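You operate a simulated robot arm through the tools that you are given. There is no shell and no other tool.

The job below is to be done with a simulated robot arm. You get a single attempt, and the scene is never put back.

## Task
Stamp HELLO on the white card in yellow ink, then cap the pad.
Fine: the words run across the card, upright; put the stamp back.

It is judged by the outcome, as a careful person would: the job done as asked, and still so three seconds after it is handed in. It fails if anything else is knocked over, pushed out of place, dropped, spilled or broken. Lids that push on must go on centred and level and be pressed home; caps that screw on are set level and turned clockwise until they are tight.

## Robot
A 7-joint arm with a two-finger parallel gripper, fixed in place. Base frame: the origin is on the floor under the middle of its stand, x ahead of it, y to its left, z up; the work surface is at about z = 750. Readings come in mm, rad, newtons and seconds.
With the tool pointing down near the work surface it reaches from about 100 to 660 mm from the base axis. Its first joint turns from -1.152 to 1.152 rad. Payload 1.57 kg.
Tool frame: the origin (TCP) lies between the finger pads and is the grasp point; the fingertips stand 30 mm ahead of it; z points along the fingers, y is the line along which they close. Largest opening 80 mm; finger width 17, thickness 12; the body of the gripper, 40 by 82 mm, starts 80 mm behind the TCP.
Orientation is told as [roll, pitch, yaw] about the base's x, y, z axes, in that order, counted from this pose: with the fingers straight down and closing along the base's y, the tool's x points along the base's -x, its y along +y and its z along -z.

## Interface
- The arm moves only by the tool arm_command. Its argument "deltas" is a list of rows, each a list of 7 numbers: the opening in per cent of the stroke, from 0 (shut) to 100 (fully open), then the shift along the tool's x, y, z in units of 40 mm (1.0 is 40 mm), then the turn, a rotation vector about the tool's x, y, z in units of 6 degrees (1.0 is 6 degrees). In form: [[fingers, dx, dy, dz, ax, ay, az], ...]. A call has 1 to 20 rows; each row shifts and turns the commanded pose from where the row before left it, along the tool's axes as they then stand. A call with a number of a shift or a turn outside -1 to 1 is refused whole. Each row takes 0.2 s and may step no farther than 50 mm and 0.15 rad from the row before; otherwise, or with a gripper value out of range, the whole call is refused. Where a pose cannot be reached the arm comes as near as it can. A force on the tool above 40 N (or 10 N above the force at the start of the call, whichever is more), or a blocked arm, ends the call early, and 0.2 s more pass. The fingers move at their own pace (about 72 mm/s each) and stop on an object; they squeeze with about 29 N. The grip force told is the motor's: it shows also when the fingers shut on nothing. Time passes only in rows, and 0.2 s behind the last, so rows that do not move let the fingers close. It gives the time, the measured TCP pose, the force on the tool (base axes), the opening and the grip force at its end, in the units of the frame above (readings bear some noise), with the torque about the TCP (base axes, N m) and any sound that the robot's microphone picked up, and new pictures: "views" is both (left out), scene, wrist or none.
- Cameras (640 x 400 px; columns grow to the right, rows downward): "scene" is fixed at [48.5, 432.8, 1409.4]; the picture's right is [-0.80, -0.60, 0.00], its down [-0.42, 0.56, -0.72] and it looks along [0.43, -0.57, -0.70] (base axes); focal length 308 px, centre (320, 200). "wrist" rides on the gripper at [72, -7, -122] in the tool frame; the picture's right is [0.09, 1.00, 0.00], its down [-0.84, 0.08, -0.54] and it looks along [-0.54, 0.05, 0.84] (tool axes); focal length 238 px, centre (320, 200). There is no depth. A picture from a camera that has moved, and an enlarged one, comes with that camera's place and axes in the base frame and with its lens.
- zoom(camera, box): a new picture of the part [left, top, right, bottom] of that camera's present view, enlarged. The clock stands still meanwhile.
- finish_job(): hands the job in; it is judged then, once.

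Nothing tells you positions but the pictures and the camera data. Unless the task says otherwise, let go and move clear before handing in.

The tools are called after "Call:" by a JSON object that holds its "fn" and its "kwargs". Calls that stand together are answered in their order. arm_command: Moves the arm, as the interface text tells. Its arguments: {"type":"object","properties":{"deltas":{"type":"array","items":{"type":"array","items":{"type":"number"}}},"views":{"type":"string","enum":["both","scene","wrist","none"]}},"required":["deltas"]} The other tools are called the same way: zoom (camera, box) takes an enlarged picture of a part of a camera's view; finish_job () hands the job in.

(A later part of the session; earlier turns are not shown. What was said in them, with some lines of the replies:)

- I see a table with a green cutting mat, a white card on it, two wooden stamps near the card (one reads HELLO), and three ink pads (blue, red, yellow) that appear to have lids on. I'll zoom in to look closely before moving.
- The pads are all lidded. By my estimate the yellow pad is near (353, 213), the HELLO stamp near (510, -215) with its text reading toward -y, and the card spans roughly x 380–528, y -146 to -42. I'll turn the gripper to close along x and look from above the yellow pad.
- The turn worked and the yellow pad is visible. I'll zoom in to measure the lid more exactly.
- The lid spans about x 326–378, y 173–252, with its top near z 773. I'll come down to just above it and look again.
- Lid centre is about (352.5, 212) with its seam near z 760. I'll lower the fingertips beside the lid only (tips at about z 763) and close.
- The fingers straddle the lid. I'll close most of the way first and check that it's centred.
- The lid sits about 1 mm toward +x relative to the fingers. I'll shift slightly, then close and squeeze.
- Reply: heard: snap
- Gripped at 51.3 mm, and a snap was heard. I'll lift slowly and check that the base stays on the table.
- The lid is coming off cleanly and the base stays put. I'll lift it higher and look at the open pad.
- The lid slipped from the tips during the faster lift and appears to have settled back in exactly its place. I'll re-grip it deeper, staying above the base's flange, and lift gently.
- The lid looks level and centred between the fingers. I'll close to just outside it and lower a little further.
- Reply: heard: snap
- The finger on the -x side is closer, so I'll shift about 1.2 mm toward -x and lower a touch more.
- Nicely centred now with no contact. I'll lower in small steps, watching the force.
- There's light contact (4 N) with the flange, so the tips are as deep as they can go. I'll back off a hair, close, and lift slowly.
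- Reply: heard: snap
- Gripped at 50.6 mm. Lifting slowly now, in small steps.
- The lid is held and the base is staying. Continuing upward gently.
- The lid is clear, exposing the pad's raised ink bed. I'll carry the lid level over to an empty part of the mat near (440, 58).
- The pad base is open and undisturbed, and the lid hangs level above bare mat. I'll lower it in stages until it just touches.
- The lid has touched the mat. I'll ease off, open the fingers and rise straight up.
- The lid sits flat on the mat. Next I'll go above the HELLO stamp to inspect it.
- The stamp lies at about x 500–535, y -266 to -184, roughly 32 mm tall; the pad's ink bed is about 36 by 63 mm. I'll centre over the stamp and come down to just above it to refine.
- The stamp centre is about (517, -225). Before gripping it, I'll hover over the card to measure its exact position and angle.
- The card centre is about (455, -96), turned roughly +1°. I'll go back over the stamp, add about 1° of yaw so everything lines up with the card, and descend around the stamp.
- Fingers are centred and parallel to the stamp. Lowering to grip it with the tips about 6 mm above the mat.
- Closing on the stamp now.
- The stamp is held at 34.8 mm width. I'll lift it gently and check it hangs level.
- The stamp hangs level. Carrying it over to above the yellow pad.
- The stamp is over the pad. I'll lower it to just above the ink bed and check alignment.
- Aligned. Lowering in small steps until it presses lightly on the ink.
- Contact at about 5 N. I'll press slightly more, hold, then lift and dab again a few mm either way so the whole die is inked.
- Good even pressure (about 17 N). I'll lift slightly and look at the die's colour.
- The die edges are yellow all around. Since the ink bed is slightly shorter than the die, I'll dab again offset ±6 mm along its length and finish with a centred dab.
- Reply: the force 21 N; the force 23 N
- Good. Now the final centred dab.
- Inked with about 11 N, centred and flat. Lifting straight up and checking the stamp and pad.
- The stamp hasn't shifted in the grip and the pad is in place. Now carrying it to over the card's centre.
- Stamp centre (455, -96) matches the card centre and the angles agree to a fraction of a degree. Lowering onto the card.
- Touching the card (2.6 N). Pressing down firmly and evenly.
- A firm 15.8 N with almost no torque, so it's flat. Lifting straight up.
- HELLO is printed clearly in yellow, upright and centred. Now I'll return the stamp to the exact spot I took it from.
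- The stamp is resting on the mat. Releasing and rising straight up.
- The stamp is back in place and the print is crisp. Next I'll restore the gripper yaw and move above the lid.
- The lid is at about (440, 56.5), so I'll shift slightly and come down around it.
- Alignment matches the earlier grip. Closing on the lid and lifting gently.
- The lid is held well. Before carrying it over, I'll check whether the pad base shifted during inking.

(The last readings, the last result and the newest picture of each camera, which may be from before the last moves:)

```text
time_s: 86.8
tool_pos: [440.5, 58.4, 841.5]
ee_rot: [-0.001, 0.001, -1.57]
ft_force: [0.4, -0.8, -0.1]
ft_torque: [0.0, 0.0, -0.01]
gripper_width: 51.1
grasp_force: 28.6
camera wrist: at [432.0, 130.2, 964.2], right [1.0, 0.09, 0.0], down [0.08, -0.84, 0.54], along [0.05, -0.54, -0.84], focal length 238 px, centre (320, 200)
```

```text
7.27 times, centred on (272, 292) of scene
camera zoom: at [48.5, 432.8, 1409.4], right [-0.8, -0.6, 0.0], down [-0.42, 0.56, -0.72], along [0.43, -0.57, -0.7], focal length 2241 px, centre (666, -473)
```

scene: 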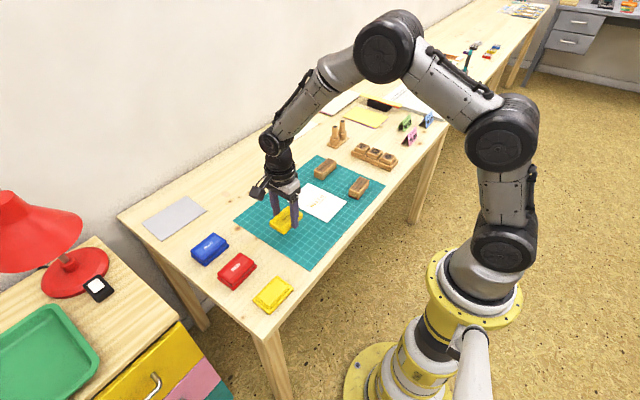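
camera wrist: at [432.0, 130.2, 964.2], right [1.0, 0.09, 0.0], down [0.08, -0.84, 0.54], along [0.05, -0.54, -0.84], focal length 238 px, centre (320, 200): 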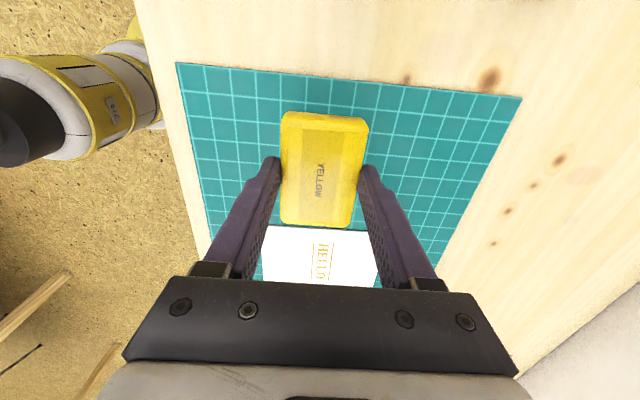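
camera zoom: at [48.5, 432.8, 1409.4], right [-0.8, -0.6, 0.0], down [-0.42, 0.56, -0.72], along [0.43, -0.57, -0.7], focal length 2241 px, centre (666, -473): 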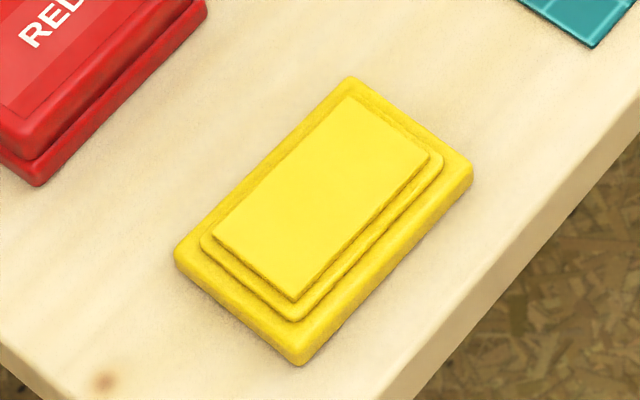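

The base moved about 3 mm toward -x during inking, so I'll aim the lid at its new centre (about (349.5, 212)) and hover above it to verify.

Call:
{"fn": "arm_command", "kwargs": {"deltas": [[40, 0.1, -0.058, 0, 0, 0, 0], [40, 0.2, -0.1155, 0, 0, 0, 0], [40, 0.3, -0.1732, 0, 0, 0, 0], [40, 0.3, -0.1732, 0, 0, 0, 0], [40, 0.3, -0.1732, 0, 0, 0, 0], [40, 0.3, -0.1732, 0, 0, 0, 0], [40, 0.3, -0.1732, 0, 0, 0, 0], [40, 0.3, -0.1732, 0, 0, 0, 0], [40, 0.3, -0.1732, 0, 0, 0, 0], [40, 0.3, -0.1732, 0, 0, 0, 0], [40, 0.3, -0.1732, 0, 0, 0, 0], [40, 0.3, -0.1732, 0, 0, 0, 0], [40, 0.3, -0.1732, 0, 0, 0, 0], [40, 0.2, -0.1155, 0, 0, 0, 0], [40, 0.075, -0.0435, 0, 0, 0, 0], [40, 0, 0, 0, 0, 0, 0]]}}

Call:
{"fn": "zoom", "kwargs": {"camera": "wrist", "box": [240, 70, 420, 240]}}

Call:
{"fn": "zoom", "kwargs": {"camera": "scene", "box": [235, 250, 310, 320]}}

```text
time_s: 90.2
tool_pos: [350.5, 212.1, 843.1]
ee_rot: [-0.001, 0.0, -1.572]
ft_force: [0.1, 0.6, -0.7]
ft_torque: [-0.04, 0.01, -0.01]
gripper_width: 51.1
grasp_force: 29.3
camera wrist: at [343.2, 284.9, 964.0], right [1.0, 0.09, 0.0], down [0.08, -0.84, 0.54], along [0.05, -0.54, -0.84], focal length 238 px, centre (320, 200)
```

scene: 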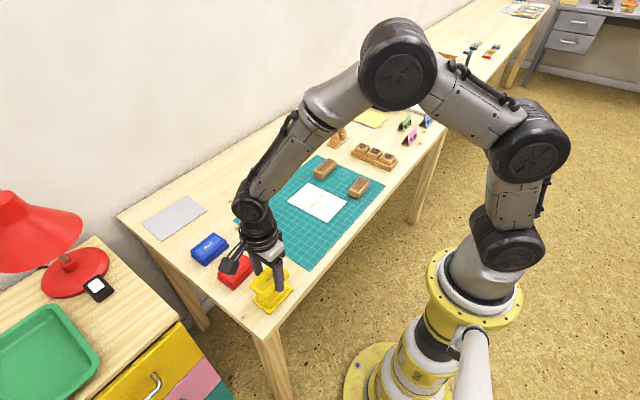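
wrist: 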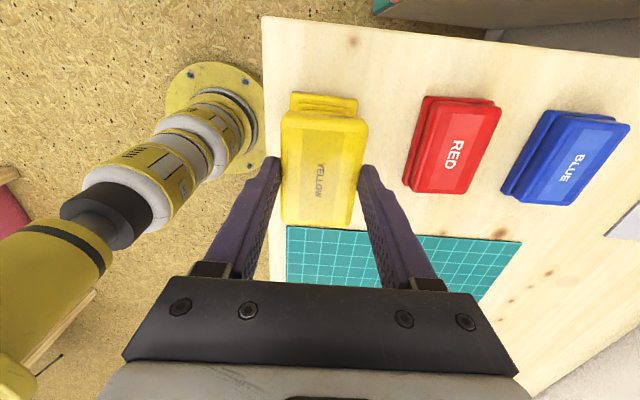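

```text
2.35 times, centred on (330, 155) of wrist
camera zoom: at [343.2, 284.9, 964.0], right [1.0, 0.09, 0.0], down [0.08, -0.84, 0.54], along [0.05, -0.54, -0.84], focal length 561 px, centre (296, 306)
```

zoom: 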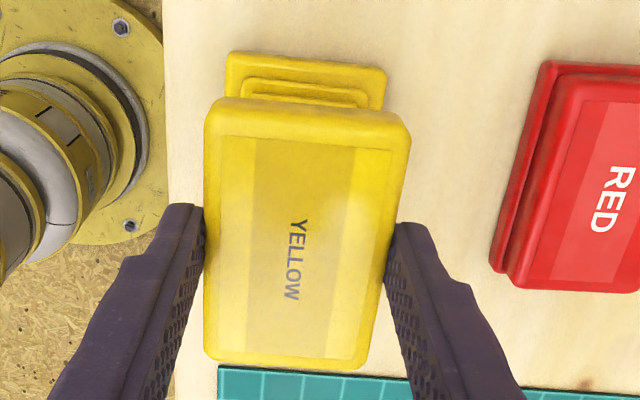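

```text
5.71 times, centred on (272, 285) of scene
camera zoom: at [48.5, 432.8, 1409.4], right [-0.8, -0.6, 0.0], down [-0.42, 0.56, -0.72], along [0.43, -0.57, -0.7], focal length 1760 px, centre (591, -286)
```

zoom: 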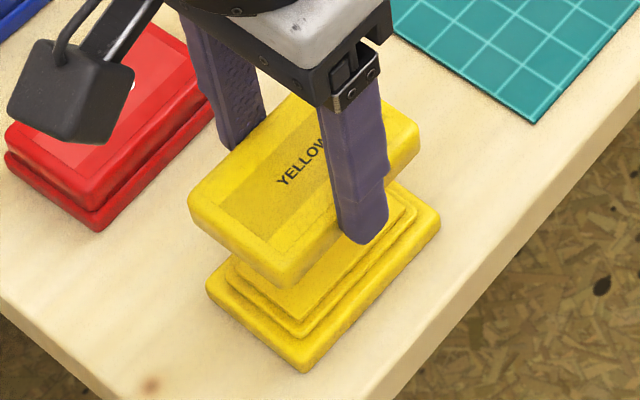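

The lid and base look concentric from above; I'll lower to just over the bed, where parallax is small, and recheck.

Call:
{"fn": "arm_command", "kwargs": {"deltas": [[40, 0, 0, 0.15, 0, 0, 0], [40, 0, 0, 0.25, 0, 0, 0], [40, 0, 0, 0.25, 0, 0, 0], [40, 0, 0, 0.15, 0, 0, 0], [40, 0, 0, 0, 0, 0, 0]], "views": "none"}}

Call:
{"fn": "zoom", "kwargs": {"camera": "wrist", "box": [260, 80, 400, 180]}}

Call:
{"fn": "zoom", "kwargs": {"camera": "scene", "box": [245, 265, 300, 320]}}

```text
time_s: 91.4
tool_pos: [351.9, 214.4, 808.9]
ee_rot: [-0.001, 0.0, -1.569]
ft_force: [0.3, -0.3, 0.9]
ft_torque: [0.03, -0.02, 0.01]
gripper_width: 51.0
grasp_force: 29.0
```

```text
4.00 times, centred on (330, 130) of wrist
camera zoom: at [343.3, 285.5, 930.7], right [1.0, 0.09, 0.0], down [0.08, -0.84, 0.54], along [0.05, -0.54, -0.84], focal length 953 px, centre (280, 480)
```

zoom: 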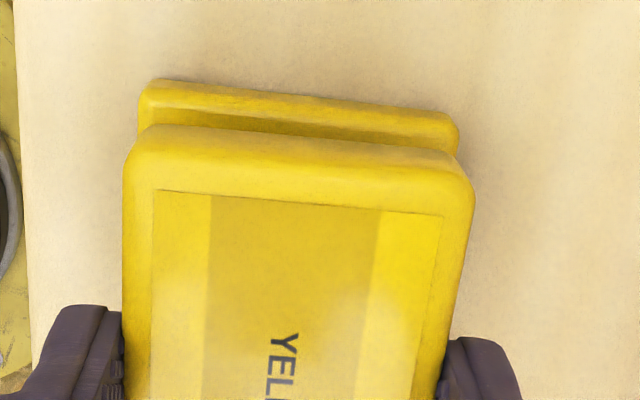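

```text
7.27 times, centred on (272, 292) of scene
camera zoom: at [48.5, 432.8, 1409.4], right [-0.8, -0.6, 0.0], down [-0.42, 0.56, -0.72], along [0.43, -0.57, -0.7], focal length 2241 px, centre (666, -473)
```

zoom: 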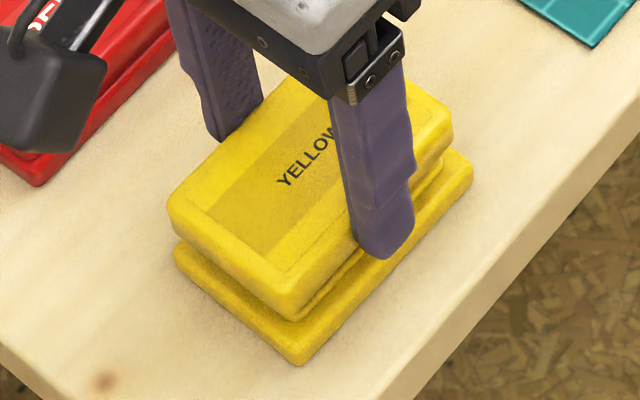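

Call:
{"fn": "zoom", "kwargs": {"camera": "scene", "box": [266, 292, 296, 318]}}

Call:
{"fn": "zoom", "kwargs": {"camera": "scene", "box": [286, 272, 314, 298]}}

Call:
{"fn": "zoom", "kwargs": {"camera": "scene", "box": [256, 284, 284, 310]}}

```text
15.38 times, centred on (281, 305) of scene
camera zoom: at [48.5, 432.8, 1409.4], right [-0.8, -0.6, 0.0], down [-0.42, 0.56, -0.72], along [0.43, -0.57, -0.7], focal length 4740 px, centre (920, -1415)
```

zoom: 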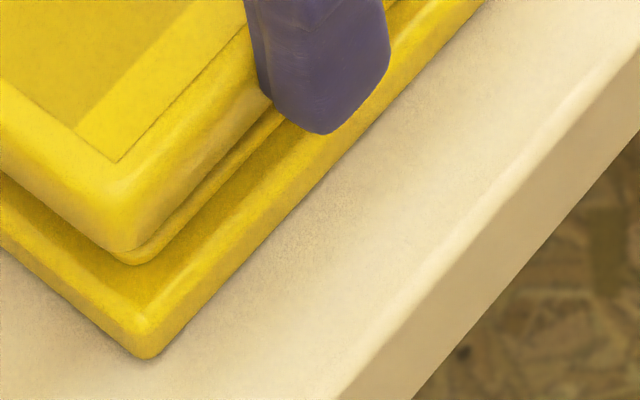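

```text
15.38 times, centred on (300, 285) of scene
camera zoom: at [48.5, 432.8, 1409.4], right [-0.8, -0.6, 0.0], down [-0.42, 0.56, -0.72], along [0.43, -0.57, -0.7], focal length 4740 px, centre (628, -1108)
```

zoom: 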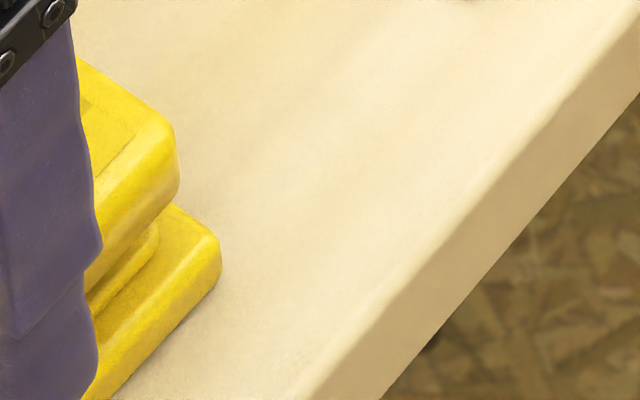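

```text
15.38 times, centred on (270, 297) of scene
camera zoom: at [48.5, 432.8, 1409.4], right [-0.8, -0.6, 0.0], down [-0.42, 0.56, -0.72], along [0.43, -0.57, -0.7], focal length 4740 px, centre (1089, -1292)
```

zoom: 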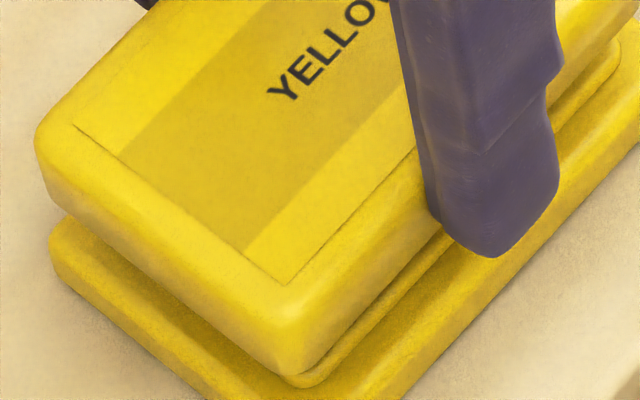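

Comparing edges, the lid needs about 1 mm toward -y and 0.6 mm toward +x to be concentric. I'll correct and lower a bit more.

Call:
{"fn": "arm_command", "kwargs": {"deltas": [[40, -0.03, 0.015, 0, 0, 0, 0], [40, 0, 0, 0.1, 0, 0, 0], [40, 0, 0, 0.05, 0, 0, 0], [40, 0, 0, 0, 0, 0, 0]], "views": "none"}}

Call:
{"fn": "zoom", "kwargs": {"camera": "wrist", "box": [260, 80, 400, 180]}}

Call:
{"fn": "zoom", "kwargs": {"camera": "scene", "box": [245, 270, 305, 315]}}

```text
time_s: 92.4
tool_pos: [351.9, 212.6, 802.6]
ee_rot: [-0.002, 0.0, -1.57]
ft_force: [0.8, 0.8, -1.0]
ft_torque: [0.0, -0.01, 0.04]
gripper_width: 51.0
grasp_force: 29.1
```

```text
4.00 times, centred on (330, 130) of wrist
camera zoom: at [343.7, 284.1, 925.2], right [1.0, 0.09, 0.0], down [0.08, -0.84, 0.54], along [0.05, -0.54, -0.84], focal length 953 px, centre (280, 480)
```

zoom: 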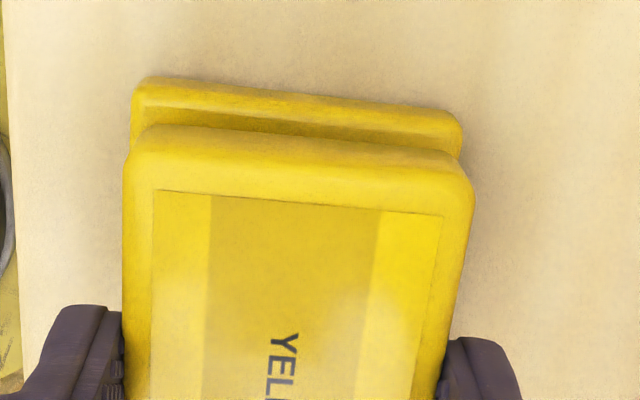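

```text
8.89 times, centred on (275, 292) of scene
camera zoom: at [48.5, 432.8, 1409.4], right [-0.8, -0.6, 0.0], down [-0.42, 0.56, -0.72], along [0.43, -0.57, -0.7], focal length 2738 px, centre (720, -622)
```

zoom: 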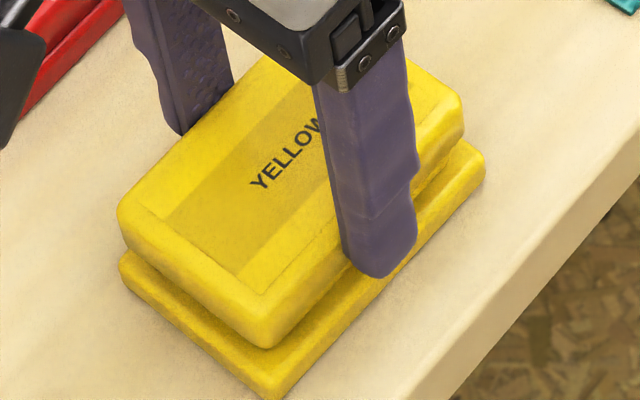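

Both views now agree within about half a millimetre. Lowering in small steps while watching force.

Call:
{"fn": "arm_command", "kwargs": {"deltas": [[40, 0, 0, 0.05, 0, 0, 0], [40, 0, 0, 0, 0, 0, 0]], "views": "none"}}

Call:
{"fn": "arm_command", "kwargs": {"deltas": [[40, 0, 0, 0.04, 0, 0, 0], [40, 0, 0, 0, 0, 0, 0]], "views": "none"}}

Call:
{"fn": "arm_command", "kwargs": {"deltas": [[40, 0, 0, 0.03, 0, 0, 0], [40, 0, 0, 0, 0, 0, 0]], "views": "none"}}

Call:
{"fn": "arm_command", "kwargs": {"deltas": [[40, 0, 0, 0.03, 0, 0, 0], [40, 0, 0, 0, 0, 0, 0]], "views": "none"}}

```text
time_s: 93.0
tool_pos: [352.1, 212.2, 801.1]
ee_rot: [0.0, 0.0, -1.57]
ft_force: [-0.4, -0.2, -0.5]
ft_torque: [-0.04, 0.0, -0.01]
gripper_width: 51.0
grasp_force: 29.1
```

```text
time_s: 93.6
tool_pos: [352.6, 211.9, 801.1]
ee_rot: [0.0, 0.003, -1.572]
ft_force: [-0.6, 0.2, -0.8]
ft_torque: [0.02, 0.01, 0.01]
gripper_width: 51.1
grasp_force: 28.5
```

```text
time_s: 94.2
tool_pos: [352.6, 213.2, 799.2]
ee_rot: [0.0, 0.0, -1.571]
ft_force: [0.5, 0.1, -0.3]
ft_torque: [0.03, 0.02, 0.03]
gripper_width: 51.0
grasp_force: 29.3
```

```text
time_s: 94.8
tool_pos: [350.8, 213.4, 798.1]
ee_rot: [-0.001, 0.001, -1.57]
ft_force: [-0.1, 0.0, -0.9]
ft_torque: [-0.02, 0.01, -0.05]
gripper_width: 50.9
grasp_force: 29.0
```

Call:
{"fn": "zoom", "kwargs": {"camera": "wrist", "box": [260, 80, 400, 180]}}

Call:
{"fn": "zoom", "kwargs": {"camera": "scene", "box": [245, 265, 300, 320]}}

```text
4.00 times, centred on (330, 130) of wrist
camera zoom: at [343.6, 284.1, 919.8], right [1.0, 0.09, 0.0], down [0.08, -0.84, 0.54], along [0.05, -0.54, -0.84], focal length 953 px, centre (280, 480)
```

zoom: 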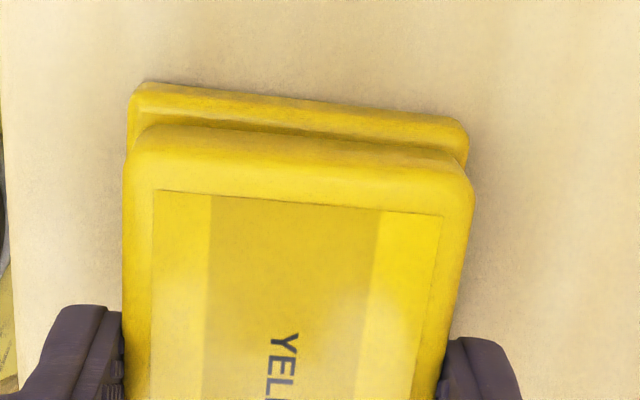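

```text
7.27 times, centred on (272, 292) of scene
camera zoom: at [48.5, 432.8, 1409.4], right [-0.8, -0.6, 0.0], down [-0.42, 0.56, -0.72], along [0.43, -0.57, -0.7], focal length 2241 px, centre (666, -473)
```

zoom: 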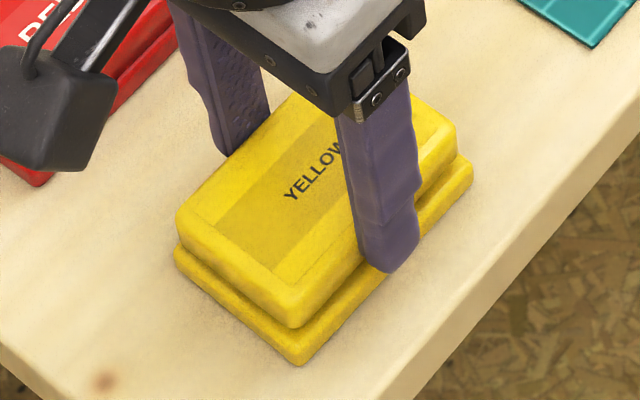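

Call:
{"fn": "arm_command", "kwargs": {"deltas": [[40, 0, 0, 0.03, 0, 0, 0], [40, 0, 0, 0, 0, 0, 0]], "views": "none"}}

Call:
{"fn": "arm_command", "kwargs": {"deltas": [[40, 0, 0, 0.025, 0, 0, 0], [40, 0, 0, 0, 0, 0, 0]], "views": "none"}}

Call:
{"fn": "arm_command", "kwargs": {"deltas": [[40, 0, 0, 0.025, 0, 0, 0], [40, 0, 0, 0, 0, 0, 0]], "views": "none"}}

Call:
{"fn": "arm_command", "kwargs": {"deltas": [[40, 0, 0, 0.025, 0, 0, 0], [40, 0, 0, 0, 0, 0, 0]], "views": "none"}}

```text
time_s: 95.4
tool_pos: [351.5, 212.5, 797.2]
ee_rot: [-0.001, -0.001, -1.571]
ft_force: [0.0, 0.0, 0.0]
ft_torque: [-0.02, 0.0, -0.04]
gripper_width: 50.8
grasp_force: 28.7
```

```text
time_s: 96.0
tool_pos: [351.0, 212.2, 796.3]
ee_rot: [0.001, 0.0, -1.572]
ft_force: [-0.5, 0.4, 0.5]
ft_torque: [0.0, 0.02, -0.02]
gripper_width: 50.8
grasp_force: 29.1
```

```text
time_s: 96.6
tool_pos: [350.3, 212.8, 795.2]
ee_rot: [0.0, 0.002, -1.57]
ft_force: [0.1, -0.5, -0.9]
ft_torque: [-0.03, -0.02, 0.04]
gripper_width: 50.9
grasp_force: 28.9
```

```text
time_s: 97.2
tool_pos: [351.2, 212.3, 793.6]
ee_rot: [0.0, -0.001, -1.572]
ft_force: [-0.7, 0.1, -0.7]
ft_torque: [0.01, 0.01, -0.05]
gripper_width: 50.9
grasp_force: 28.8
```

Call:
{"fn": "arm_command", "kwargs": {"deltas": [[40, 0, 0, 0.02, 0, 0, 0], [40, 0, 0, 0, 0, 0, 0]], "views": "none"}}

Call:
{"fn": "arm_command", "kwargs": {"deltas": [[40, 0, 0, 0.02, 0, 0, 0], [40, 0, 0, 0, 0, 0, 0]], "views": "none"}}

Call:
{"fn": "zoom", "kwargs": {"camera": "wrist", "box": [260, 80, 400, 180]}}

Call:
{"fn": "zoom", "kwargs": {"camera": "scene", "box": [245, 265, 300, 320]}}

```text
time_s: 97.8
tool_pos: [351.7, 211.9, 792.7]
ee_rot: [0.0, 0.0, -1.57]
ft_force: [0.4, -0.7, -0.8]
ft_torque: [0.02, 0.02, 0.0]
gripper_width: 51.0
grasp_force: 28.8
```

```text
time_s: 98.4
tool_pos: [352.4, 212.9, 793.3]
ee_rot: [-0.001, 0.0, -1.571]
ft_force: [-1.1, -2.8, 7.3]
ft_torque: [-0.14, 0.1, -0.01]
gripper_width: 50.6
grasp_force: 28.8
```

```text
4.00 times, centred on (330, 130) of wrist
camera zoom: at [344.0, 284.6, 914.4], right [1.0, 0.09, 0.0], down [0.08, -0.84, 0.54], along [0.05, -0.54, -0.84], focal length 953 px, centre (280, 480)
```

zoom: 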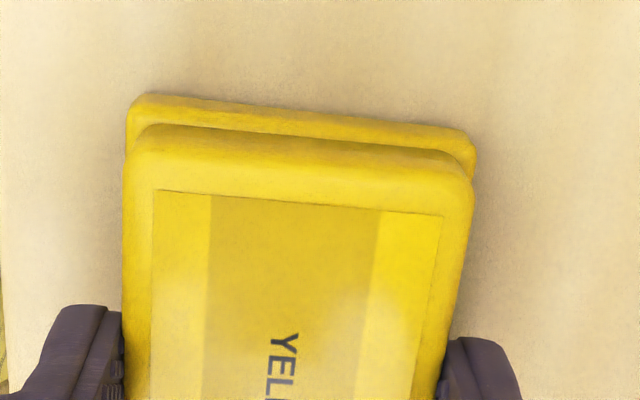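

```text
7.27 times, centred on (272, 292) of scene
camera zoom: at [48.4, 432.7, 1409.5], right [-0.8, -0.6, 0.0], down [-0.42, 0.56, -0.72], along [0.43, -0.57, -0.7], focal length 2241 px, centre (666, -473)
```

zoom: 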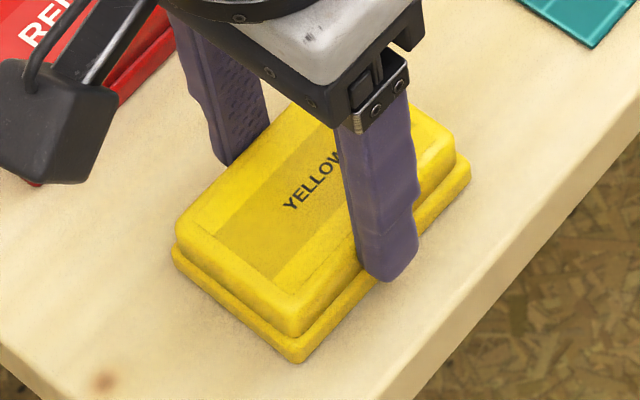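

The lid is almost seated (7 N contact). I'll release, rise, shut the fingers and press the lid home from its centre.

Call:
{"fn": "arm_command", "kwargs": {"deltas": [[68, 0, 0, 0, 0, 0, 0], [75, 0, 0, 0, 0, 0, 0], [100, 0, 0, 0, 0, 0, 0], [100, 0, 0, -0.3, 0, 0, 0], [100, 0, 0, -0.6, 0, 0, 0], [100, 0, 0, 0, 0, 0, 0]]}}

Call:
{"fn": "zoom", "kwargs": {"camera": "wrist", "box": [240, 60, 420, 220]}}

Call:
{"fn": "zoom", "kwargs": {"camera": "scene", "box": [245, 265, 300, 320]}}

```text
time_s: 99.8
tool_pos: [351.1, 211.7, 829.4]
ee_rot: [0.001, -0.001, -1.568]
ft_force: [-0.2, -0.2, 0.8]
ft_torque: [0.0, 0.0, 0.03]
gripper_width: 79.9
grasp_force: 0.0
heard: snap
camera wrist: at [343.9, 284.3, 950.4], right [1.0, 0.09, 0.0], down [0.08, -0.84, 0.54], along [0.05, -0.54, -0.84], focal length 238 px, centre (320, 200)
```

scene: 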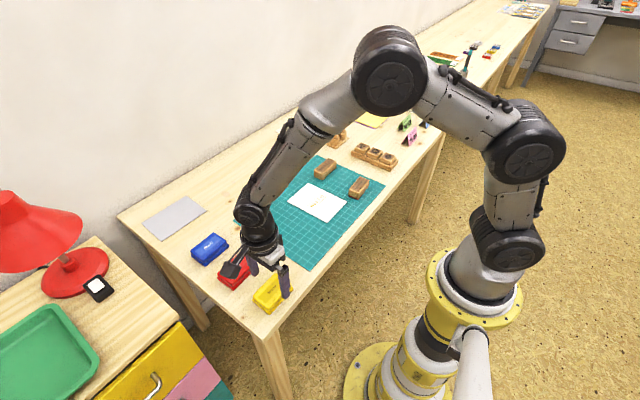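
wrist: 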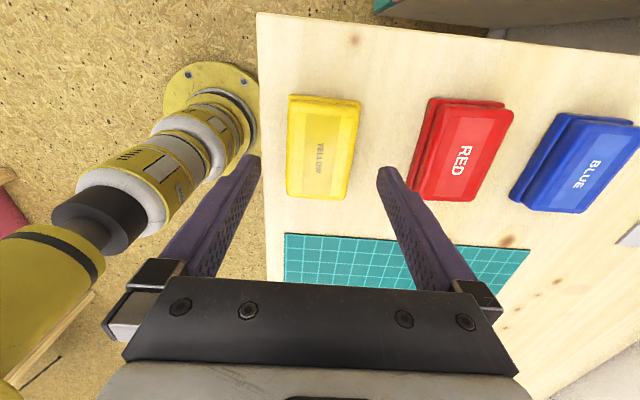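

```text
2.50 times, centred on (330, 140) of wrist
camera zoom: at [343.9, 284.3, 950.4], right [1.0, 0.09, 0.0], down [0.08, -0.84, 0.54], along [0.05, -0.54, -0.84], focal length 596 px, centre (295, 350)
```

zoom: 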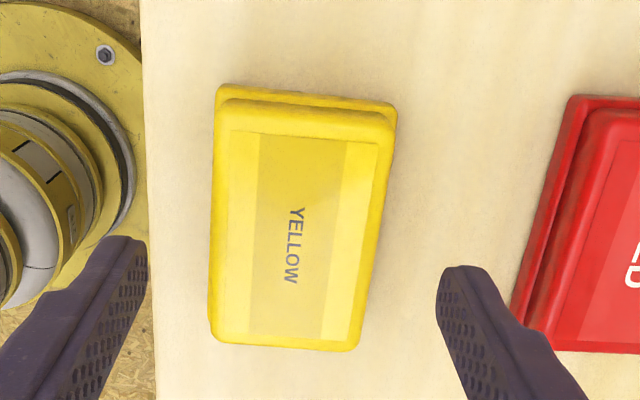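

```text
7.27 times, centred on (272, 292) of scene
camera zoom: at [48.5, 432.8, 1409.4], right [-0.8, -0.6, 0.0], down [-0.42, 0.56, -0.72], along [0.43, -0.57, -0.7], focal length 2241 px, centre (666, -473)
```

zoom: 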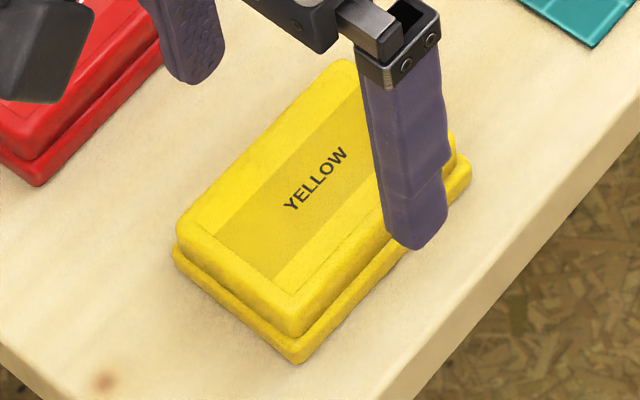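

A snap was heard and the lid looks level and centred. I'll shut the fingers and press down on its centre to make sure it's home.

Call:
{"fn": "arm_command", "kwargs": {"deltas": [[0, -0.025, -0.025, 0, 0, 0, 0], [0, 0, 0, 0, 0, 0, 0], [0, 0, 0, 0, 0, 0, 0], [0, 0, 0, 0.25, 0, 0, 0], [0, 0, 0, 0.2, 0, 0, 0], [0, 0, 0, 0.08, 0, 0, 0], [0, 0, 0, 0, 0, 0, 0]]}}

Call:
{"fn": "zoom", "kwargs": {"camera": "scene", "box": [245, 265, 300, 320]}}

```text
time_s: 101.4
tool_pos: [350.2, 213.2, 806.9]
ee_rot: [0.001, 0.0, -1.572]
ft_force: [0.4, -0.4, 1.0]
ft_torque: [-0.01, -0.03, 0.0]
gripper_width: 0.0
grasp_force: 21.6
camera wrist: at [342.6, 283.6, 928.9], right [1.0, 0.09, 0.0], down [0.08, -0.84, 0.54], along [0.05, -0.54, -0.84], focal length 238 px, centre (320, 200)
```

scene: 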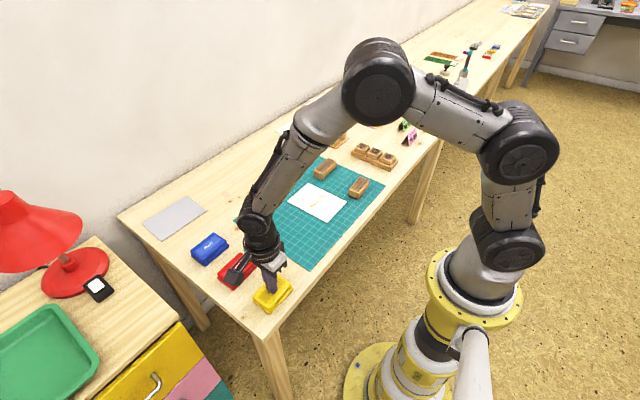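
wrist: 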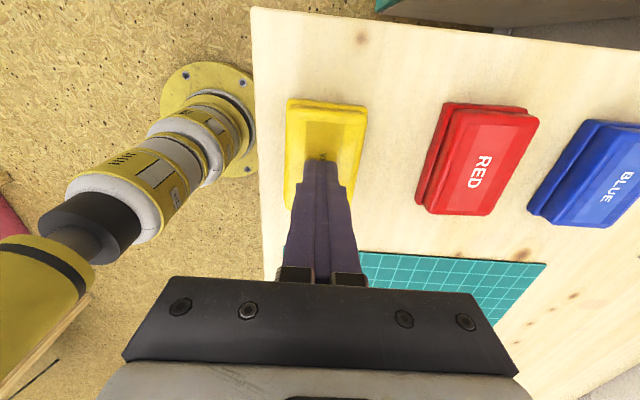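

```text
7.27 times, centred on (272, 292) of scene
camera zoom: at [48.5, 432.8, 1409.4], right [-0.8, -0.6, 0.0], down [-0.42, 0.56, -0.72], along [0.43, -0.57, -0.7], focal length 2241 px, centre (666, -473)
```

zoom: 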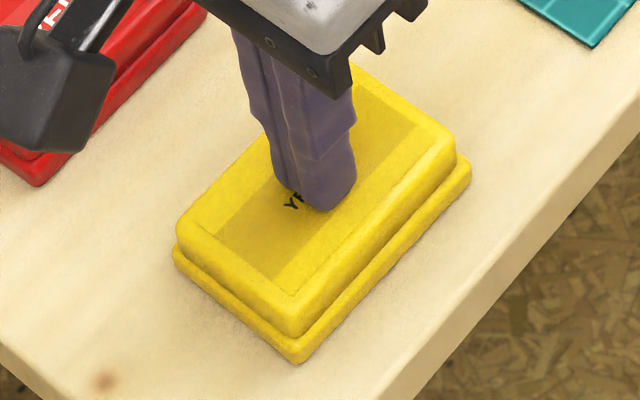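

Call:
{"fn": "arm_command", "kwargs": {"deltas": [[0, 0, 0, 0.03, 0, 0, 0], [0, 0, 0, 0.03, 0, 0, 0], [0, 0, 0, 0, 0, 0, 0]], "views": "none"}}

Call:
{"fn": "arm_command", "kwargs": {"deltas": [[0, 0, 0, 0.025, 0, 0, 0], [0, 0, 0, 0, 0, 0, 0]], "views": "none"}}

Call:
{"fn": "arm_command", "kwargs": {"deltas": [[0, 0, 0, 0.025, 0, 0, 0], [0, 0, 0, 0, 0, 0, 0]], "views": "none"}}

```text
time_s: 102.2
tool_pos: [349.5, 211.0, 805.8]
ee_rot: [0.002, 0.0, -1.571]
ft_force: [-8.0, -4.2, 24.4]
ft_torque: [-0.13, 0.24, 0.04]
gripper_width: 0.0
grasp_force: 21.5
```

```text
time_s: 102.8
tool_pos: [352.4, 212.0, 805.9]
ee_rot: [0.003, 0.002, -1.569]
ft_force: [-1.7, -0.4, 7.3]
ft_torque: [-0.06, 0.06, 0.0]
gripper_width: 0.0
grasp_force: 21.4
stopped in row 2: the force on the tool passed its limit at 41 N (the readings are from after the stop); the commanded pose is now the measured one
```

```text
time_s: 103.3
tool_pos: [351.3, 212.1, 806.1]
ee_rot: [0.004, 0.001, -1.57]
ft_force: [-7.4, -1.8, 25.6]
ft_torque: [-0.11, 0.22, -0.01]
gripper_width: 0.1
grasp_force: 21.2
```

Pressing with 25–40 N produced no further movement, so the lid is home. I'll rise and inspect it.

Call:
{"fn": "arm_command", "kwargs": {"deltas": [[0, 0, 0, -0.1, 0, 0, 0], [0, 0, 0, -0.4, 0, 0, 0], [0, 0, 0, -0.8, 0, 0, 0], [0, 0, 0, -1, 0, 0, 0], [0, 0, 0, -1, 0, 0, 0], [0, 0, 0, 0, 0, 0, 0]]}}

Call:
{"fn": "zoom", "kwargs": {"camera": "scene", "box": [245, 265, 300, 320]}}

Call:
{"fn": "zoom", "kwargs": {"camera": "wrist", "box": [280, 60, 380, 170]}}

Call:
{"fn": "zoom", "kwargs": {"camera": "scene", "box": [180, 220, 310, 320]}}

```text
time_s: 104.8
tool_pos: [350.4, 212.8, 935.7]
ee_rot: [0.002, 0.0, -1.572]
ft_force: [-0.8, 0.3, 0.5]
ft_torque: [0.01, 0.01, -0.03]
gripper_width: 0.1
grasp_force: 21.0
camera wrist: at [342.5, 284.1, 1057.4], right [1.0, 0.09, 0.0], down [0.08, -0.84, 0.54], along [0.05, -0.54, -0.84], focal length 238 px, centre (320, 200)
```

scene: 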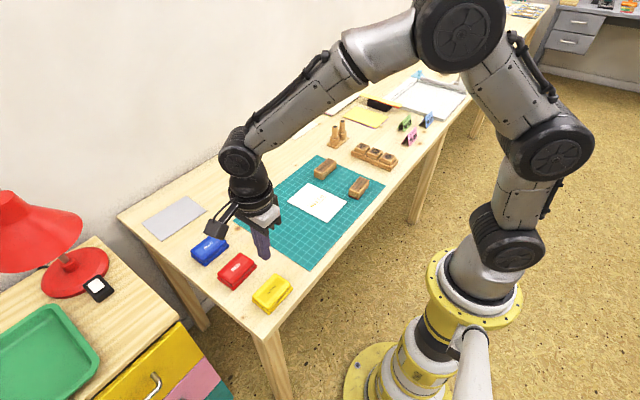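
wrist: 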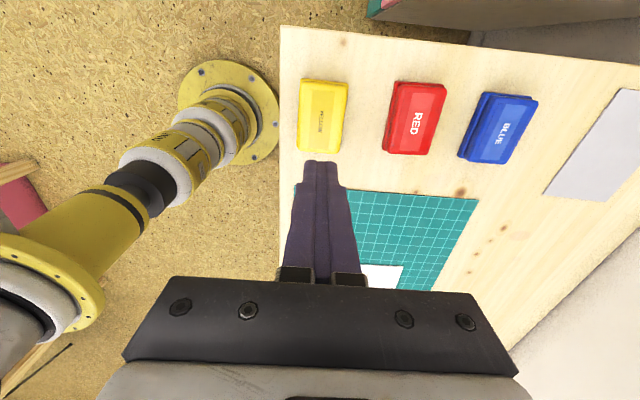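

```text
7.27 times, centred on (272, 292) of scene
camera zoom: at [48.5, 432.8, 1409.4], right [-0.8, -0.6, 0.0], down [-0.42, 0.56, -0.72], along [0.43, -0.57, -0.7], focal length 2241 px, centre (666, -473)
```

zoom: 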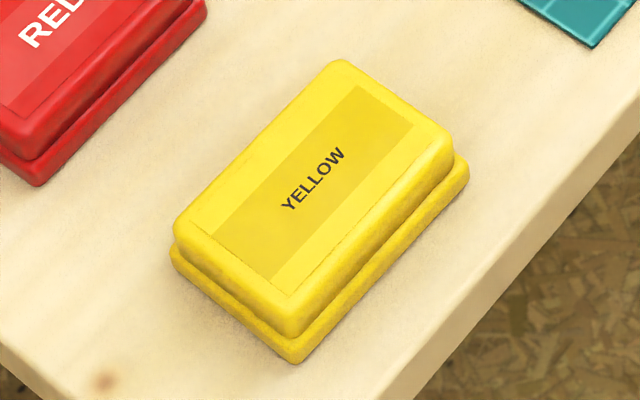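

```text
3.64 times, centred on (330, 115) of wrist
camera zoom: at [342.5, 284.1, 1057.4], right [1.0, 0.09, 0.0], down [0.08, -0.84, 0.54], along [0.05, -0.54, -0.84], focal length 867 px, centre (284, 509)
```

zoom: 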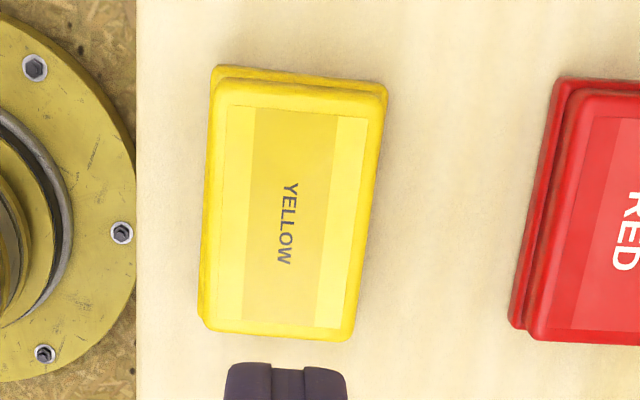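

```text
4.00 times, centred on (245, 270) of scene
camera zoom: at [48.5, 432.8, 1409.4], right [-0.8, -0.6, 0.0], down [-0.42, 0.56, -0.72], along [0.43, -0.57, -0.7], focal length 1232 px, centre (620, -80)
```

zoom: 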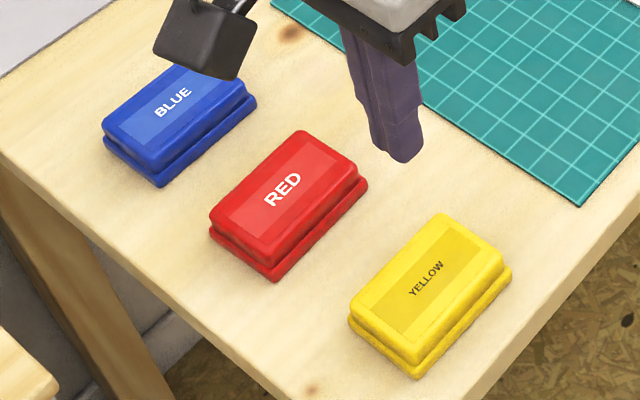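

Call:
{"fn": "zoom", "kwargs": {"camera": "scene", "box": [266, 290, 300, 318]}}

Call:
{"fn": "zoom", "kwargs": {"camera": "scene", "box": [232, 266, 266, 294]}}

Call:
{"fn": "zoom", "kwargs": {"camera": "scene", "box": [284, 268, 312, 292]}}

Call:
{"fn": "zoom", "kwargs": {"camera": "scene", "box": [248, 284, 276, 308]}}

```text
14.29 times, centred on (283, 304) of scene
camera zoom: at [48.5, 432.8, 1409.4], right [-0.8, -0.6, 0.0], down [-0.42, 0.56, -0.72], along [0.43, -0.57, -0.7], focal length 4401 px, centre (849, -1286)
```

zoom: 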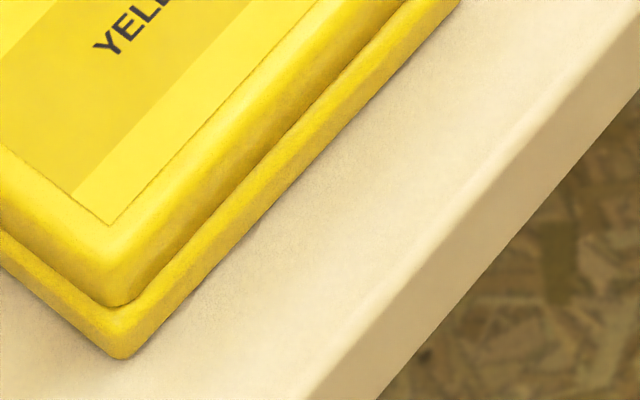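

```text
14.29 times, centred on (249, 280) of scene
camera zoom: at [48.5, 432.8, 1409.4], right [-0.8, -0.6, 0.0], down [-0.42, 0.56, -0.72], along [0.43, -0.57, -0.7], focal length 4401 px, centre (1334, -943)
```

zoom: 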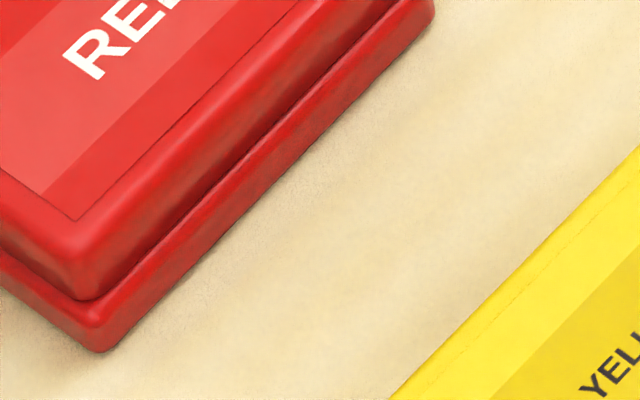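

```text
16.00 times, centred on (298, 280) of scene
camera zoom: at [48.5, 432.8, 1409.4], right [-0.8, -0.6, 0.0], down [-0.42, 0.56, -0.72], along [0.43, -0.57, -0.7], focal length 4929 px, centre (672, -1080)
```

zoom: 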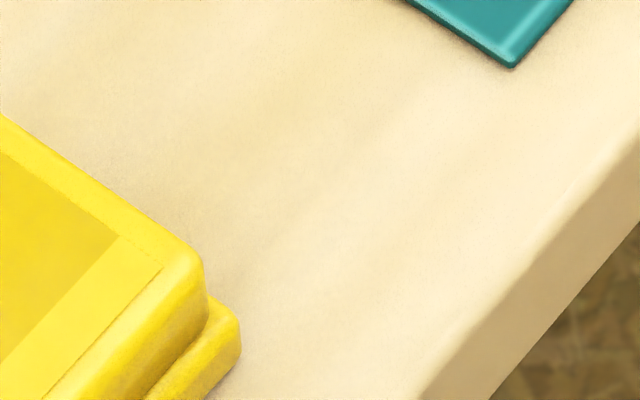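

```text
16.00 times, centred on (262, 296) of scene
camera zoom: at [48.5, 432.8, 1409.4], right [-0.8, -0.6, 0.0], down [-0.42, 0.56, -0.72], along [0.43, -0.57, -0.7], focal length 4929 px, centre (1248, -1336)
```

zoom: 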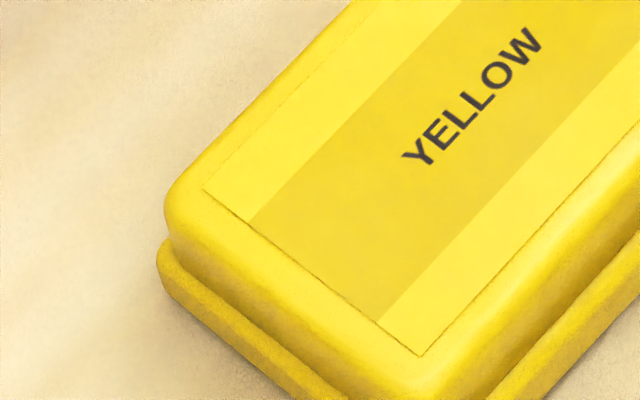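

The seam matches the neighbouring red pad's: the lid is level, centred and home. I'll raise the arm clear and take a last look at everything.

Call:
{"fn": "arm_command", "kwargs": {"deltas": [[50, -0.5, 0.4, -0.6, 0, 0, 0], [50, -0.7, 0.5, -0.6, 0, 0, 0], [50, -0.7, 0.5, -0.6, 0, 0, 0], [50, -0.7, 0.4, -0.4, 0, 0, 0], [50, -0.5, 0.2, -0.2, 0, 0, 0], [50, 0, 0, 0, 0, 0, 0]]}}

Call:
{"fn": "zoom", "kwargs": {"camera": "scene", "box": [285, 175, 355, 225]}}

Call:
{"fn": "zoom", "kwargs": {"camera": "scene", "box": [230, 130, 420, 320]}}

```text
time_s: 106.2
tool_pos: [430.1, 86.6, 1032.3]
ee_rot: [0.001, 0.002, -1.571]
ft_force: [0.6, -0.3, 0.4]
ft_torque: [0.0, -0.01, 0.02]
gripper_width: 40.1
grasp_force: 0.1
camera wrist: at [422.5, 158.5, 1153.5], right [1.0, 0.09, 0.0], down [0.08, -0.84, 0.54], along [0.05, -0.54, -0.84], focal length 238 px, centre (320, 200)
```

scene: 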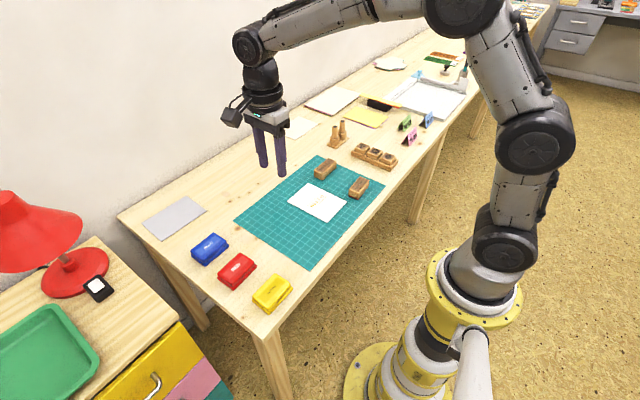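
wrist: 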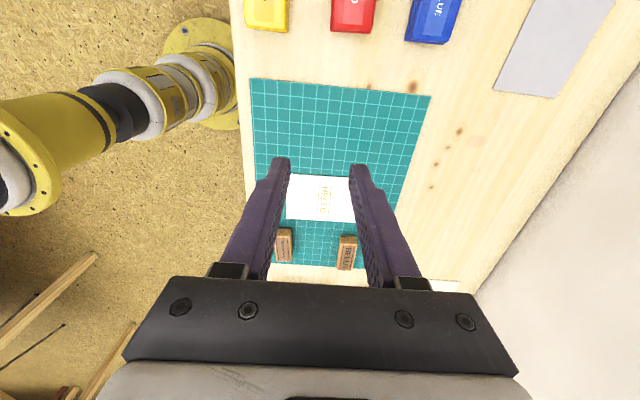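

```text
8.00 times, centred on (320, 200) of scene
camera zoom: at [48.5, 432.8, 1409.4], right [-0.8, -0.6, 0.0], down [-0.42, 0.56, -0.72], along [0.43, -0.57, -0.7], focal length 2465 px, centre (320, 200)
```

zoom: 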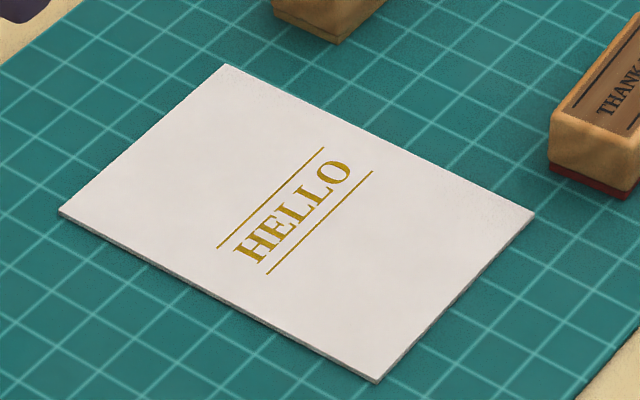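

```text
2.11 times, centred on (325, 225) of scene
camera zoom: at [48.5, 432.8, 1409.4], right [-0.8, -0.6, 0.0], down [-0.42, 0.56, -0.72], along [0.43, -0.57, -0.7], focal length 649 px, centre (310, 147)
```

zoom: 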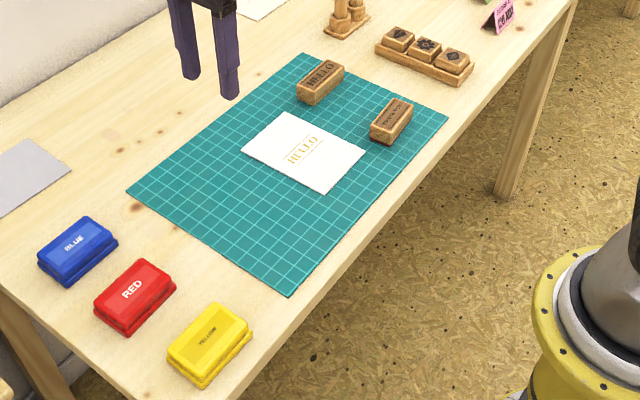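

HELLO is printed in yellow across the middle of the card, upright. The stamp is back on its spot, the yellow pad is capped, nothing else has moved, and the arm is clear, so I'm handing the job in.

Call:
{"fn": "finish_job", "kwargs": {}}

```text
The job is handed in.
```

HELLO is stamped in yellow across the middle of the white card, upright, and the yellow pad is capped again. The job is handed in.

- **Card:** the print is complete and clear, centred, and lined up with the card's edges.
- **Stamp:** it is back in its original spot on the mat, within about a millimetre.
- **Pad:** the lid is level and centred. It snapped on, and pressing down with about 25–40 N did not move it any further.
- **First lid lift:** the lid slipped out of the fingers on my first try and fell back onto the pad, in its original place. I gripped it lower and lifted it cleanly the second time.
- **Pad position:** the yellow pad slid about 3 mm while I was inking the stamp. I put the lid on at its new position and did not move the pad back.

Nothing else on the table was knocked or moved, and the arm is clear.
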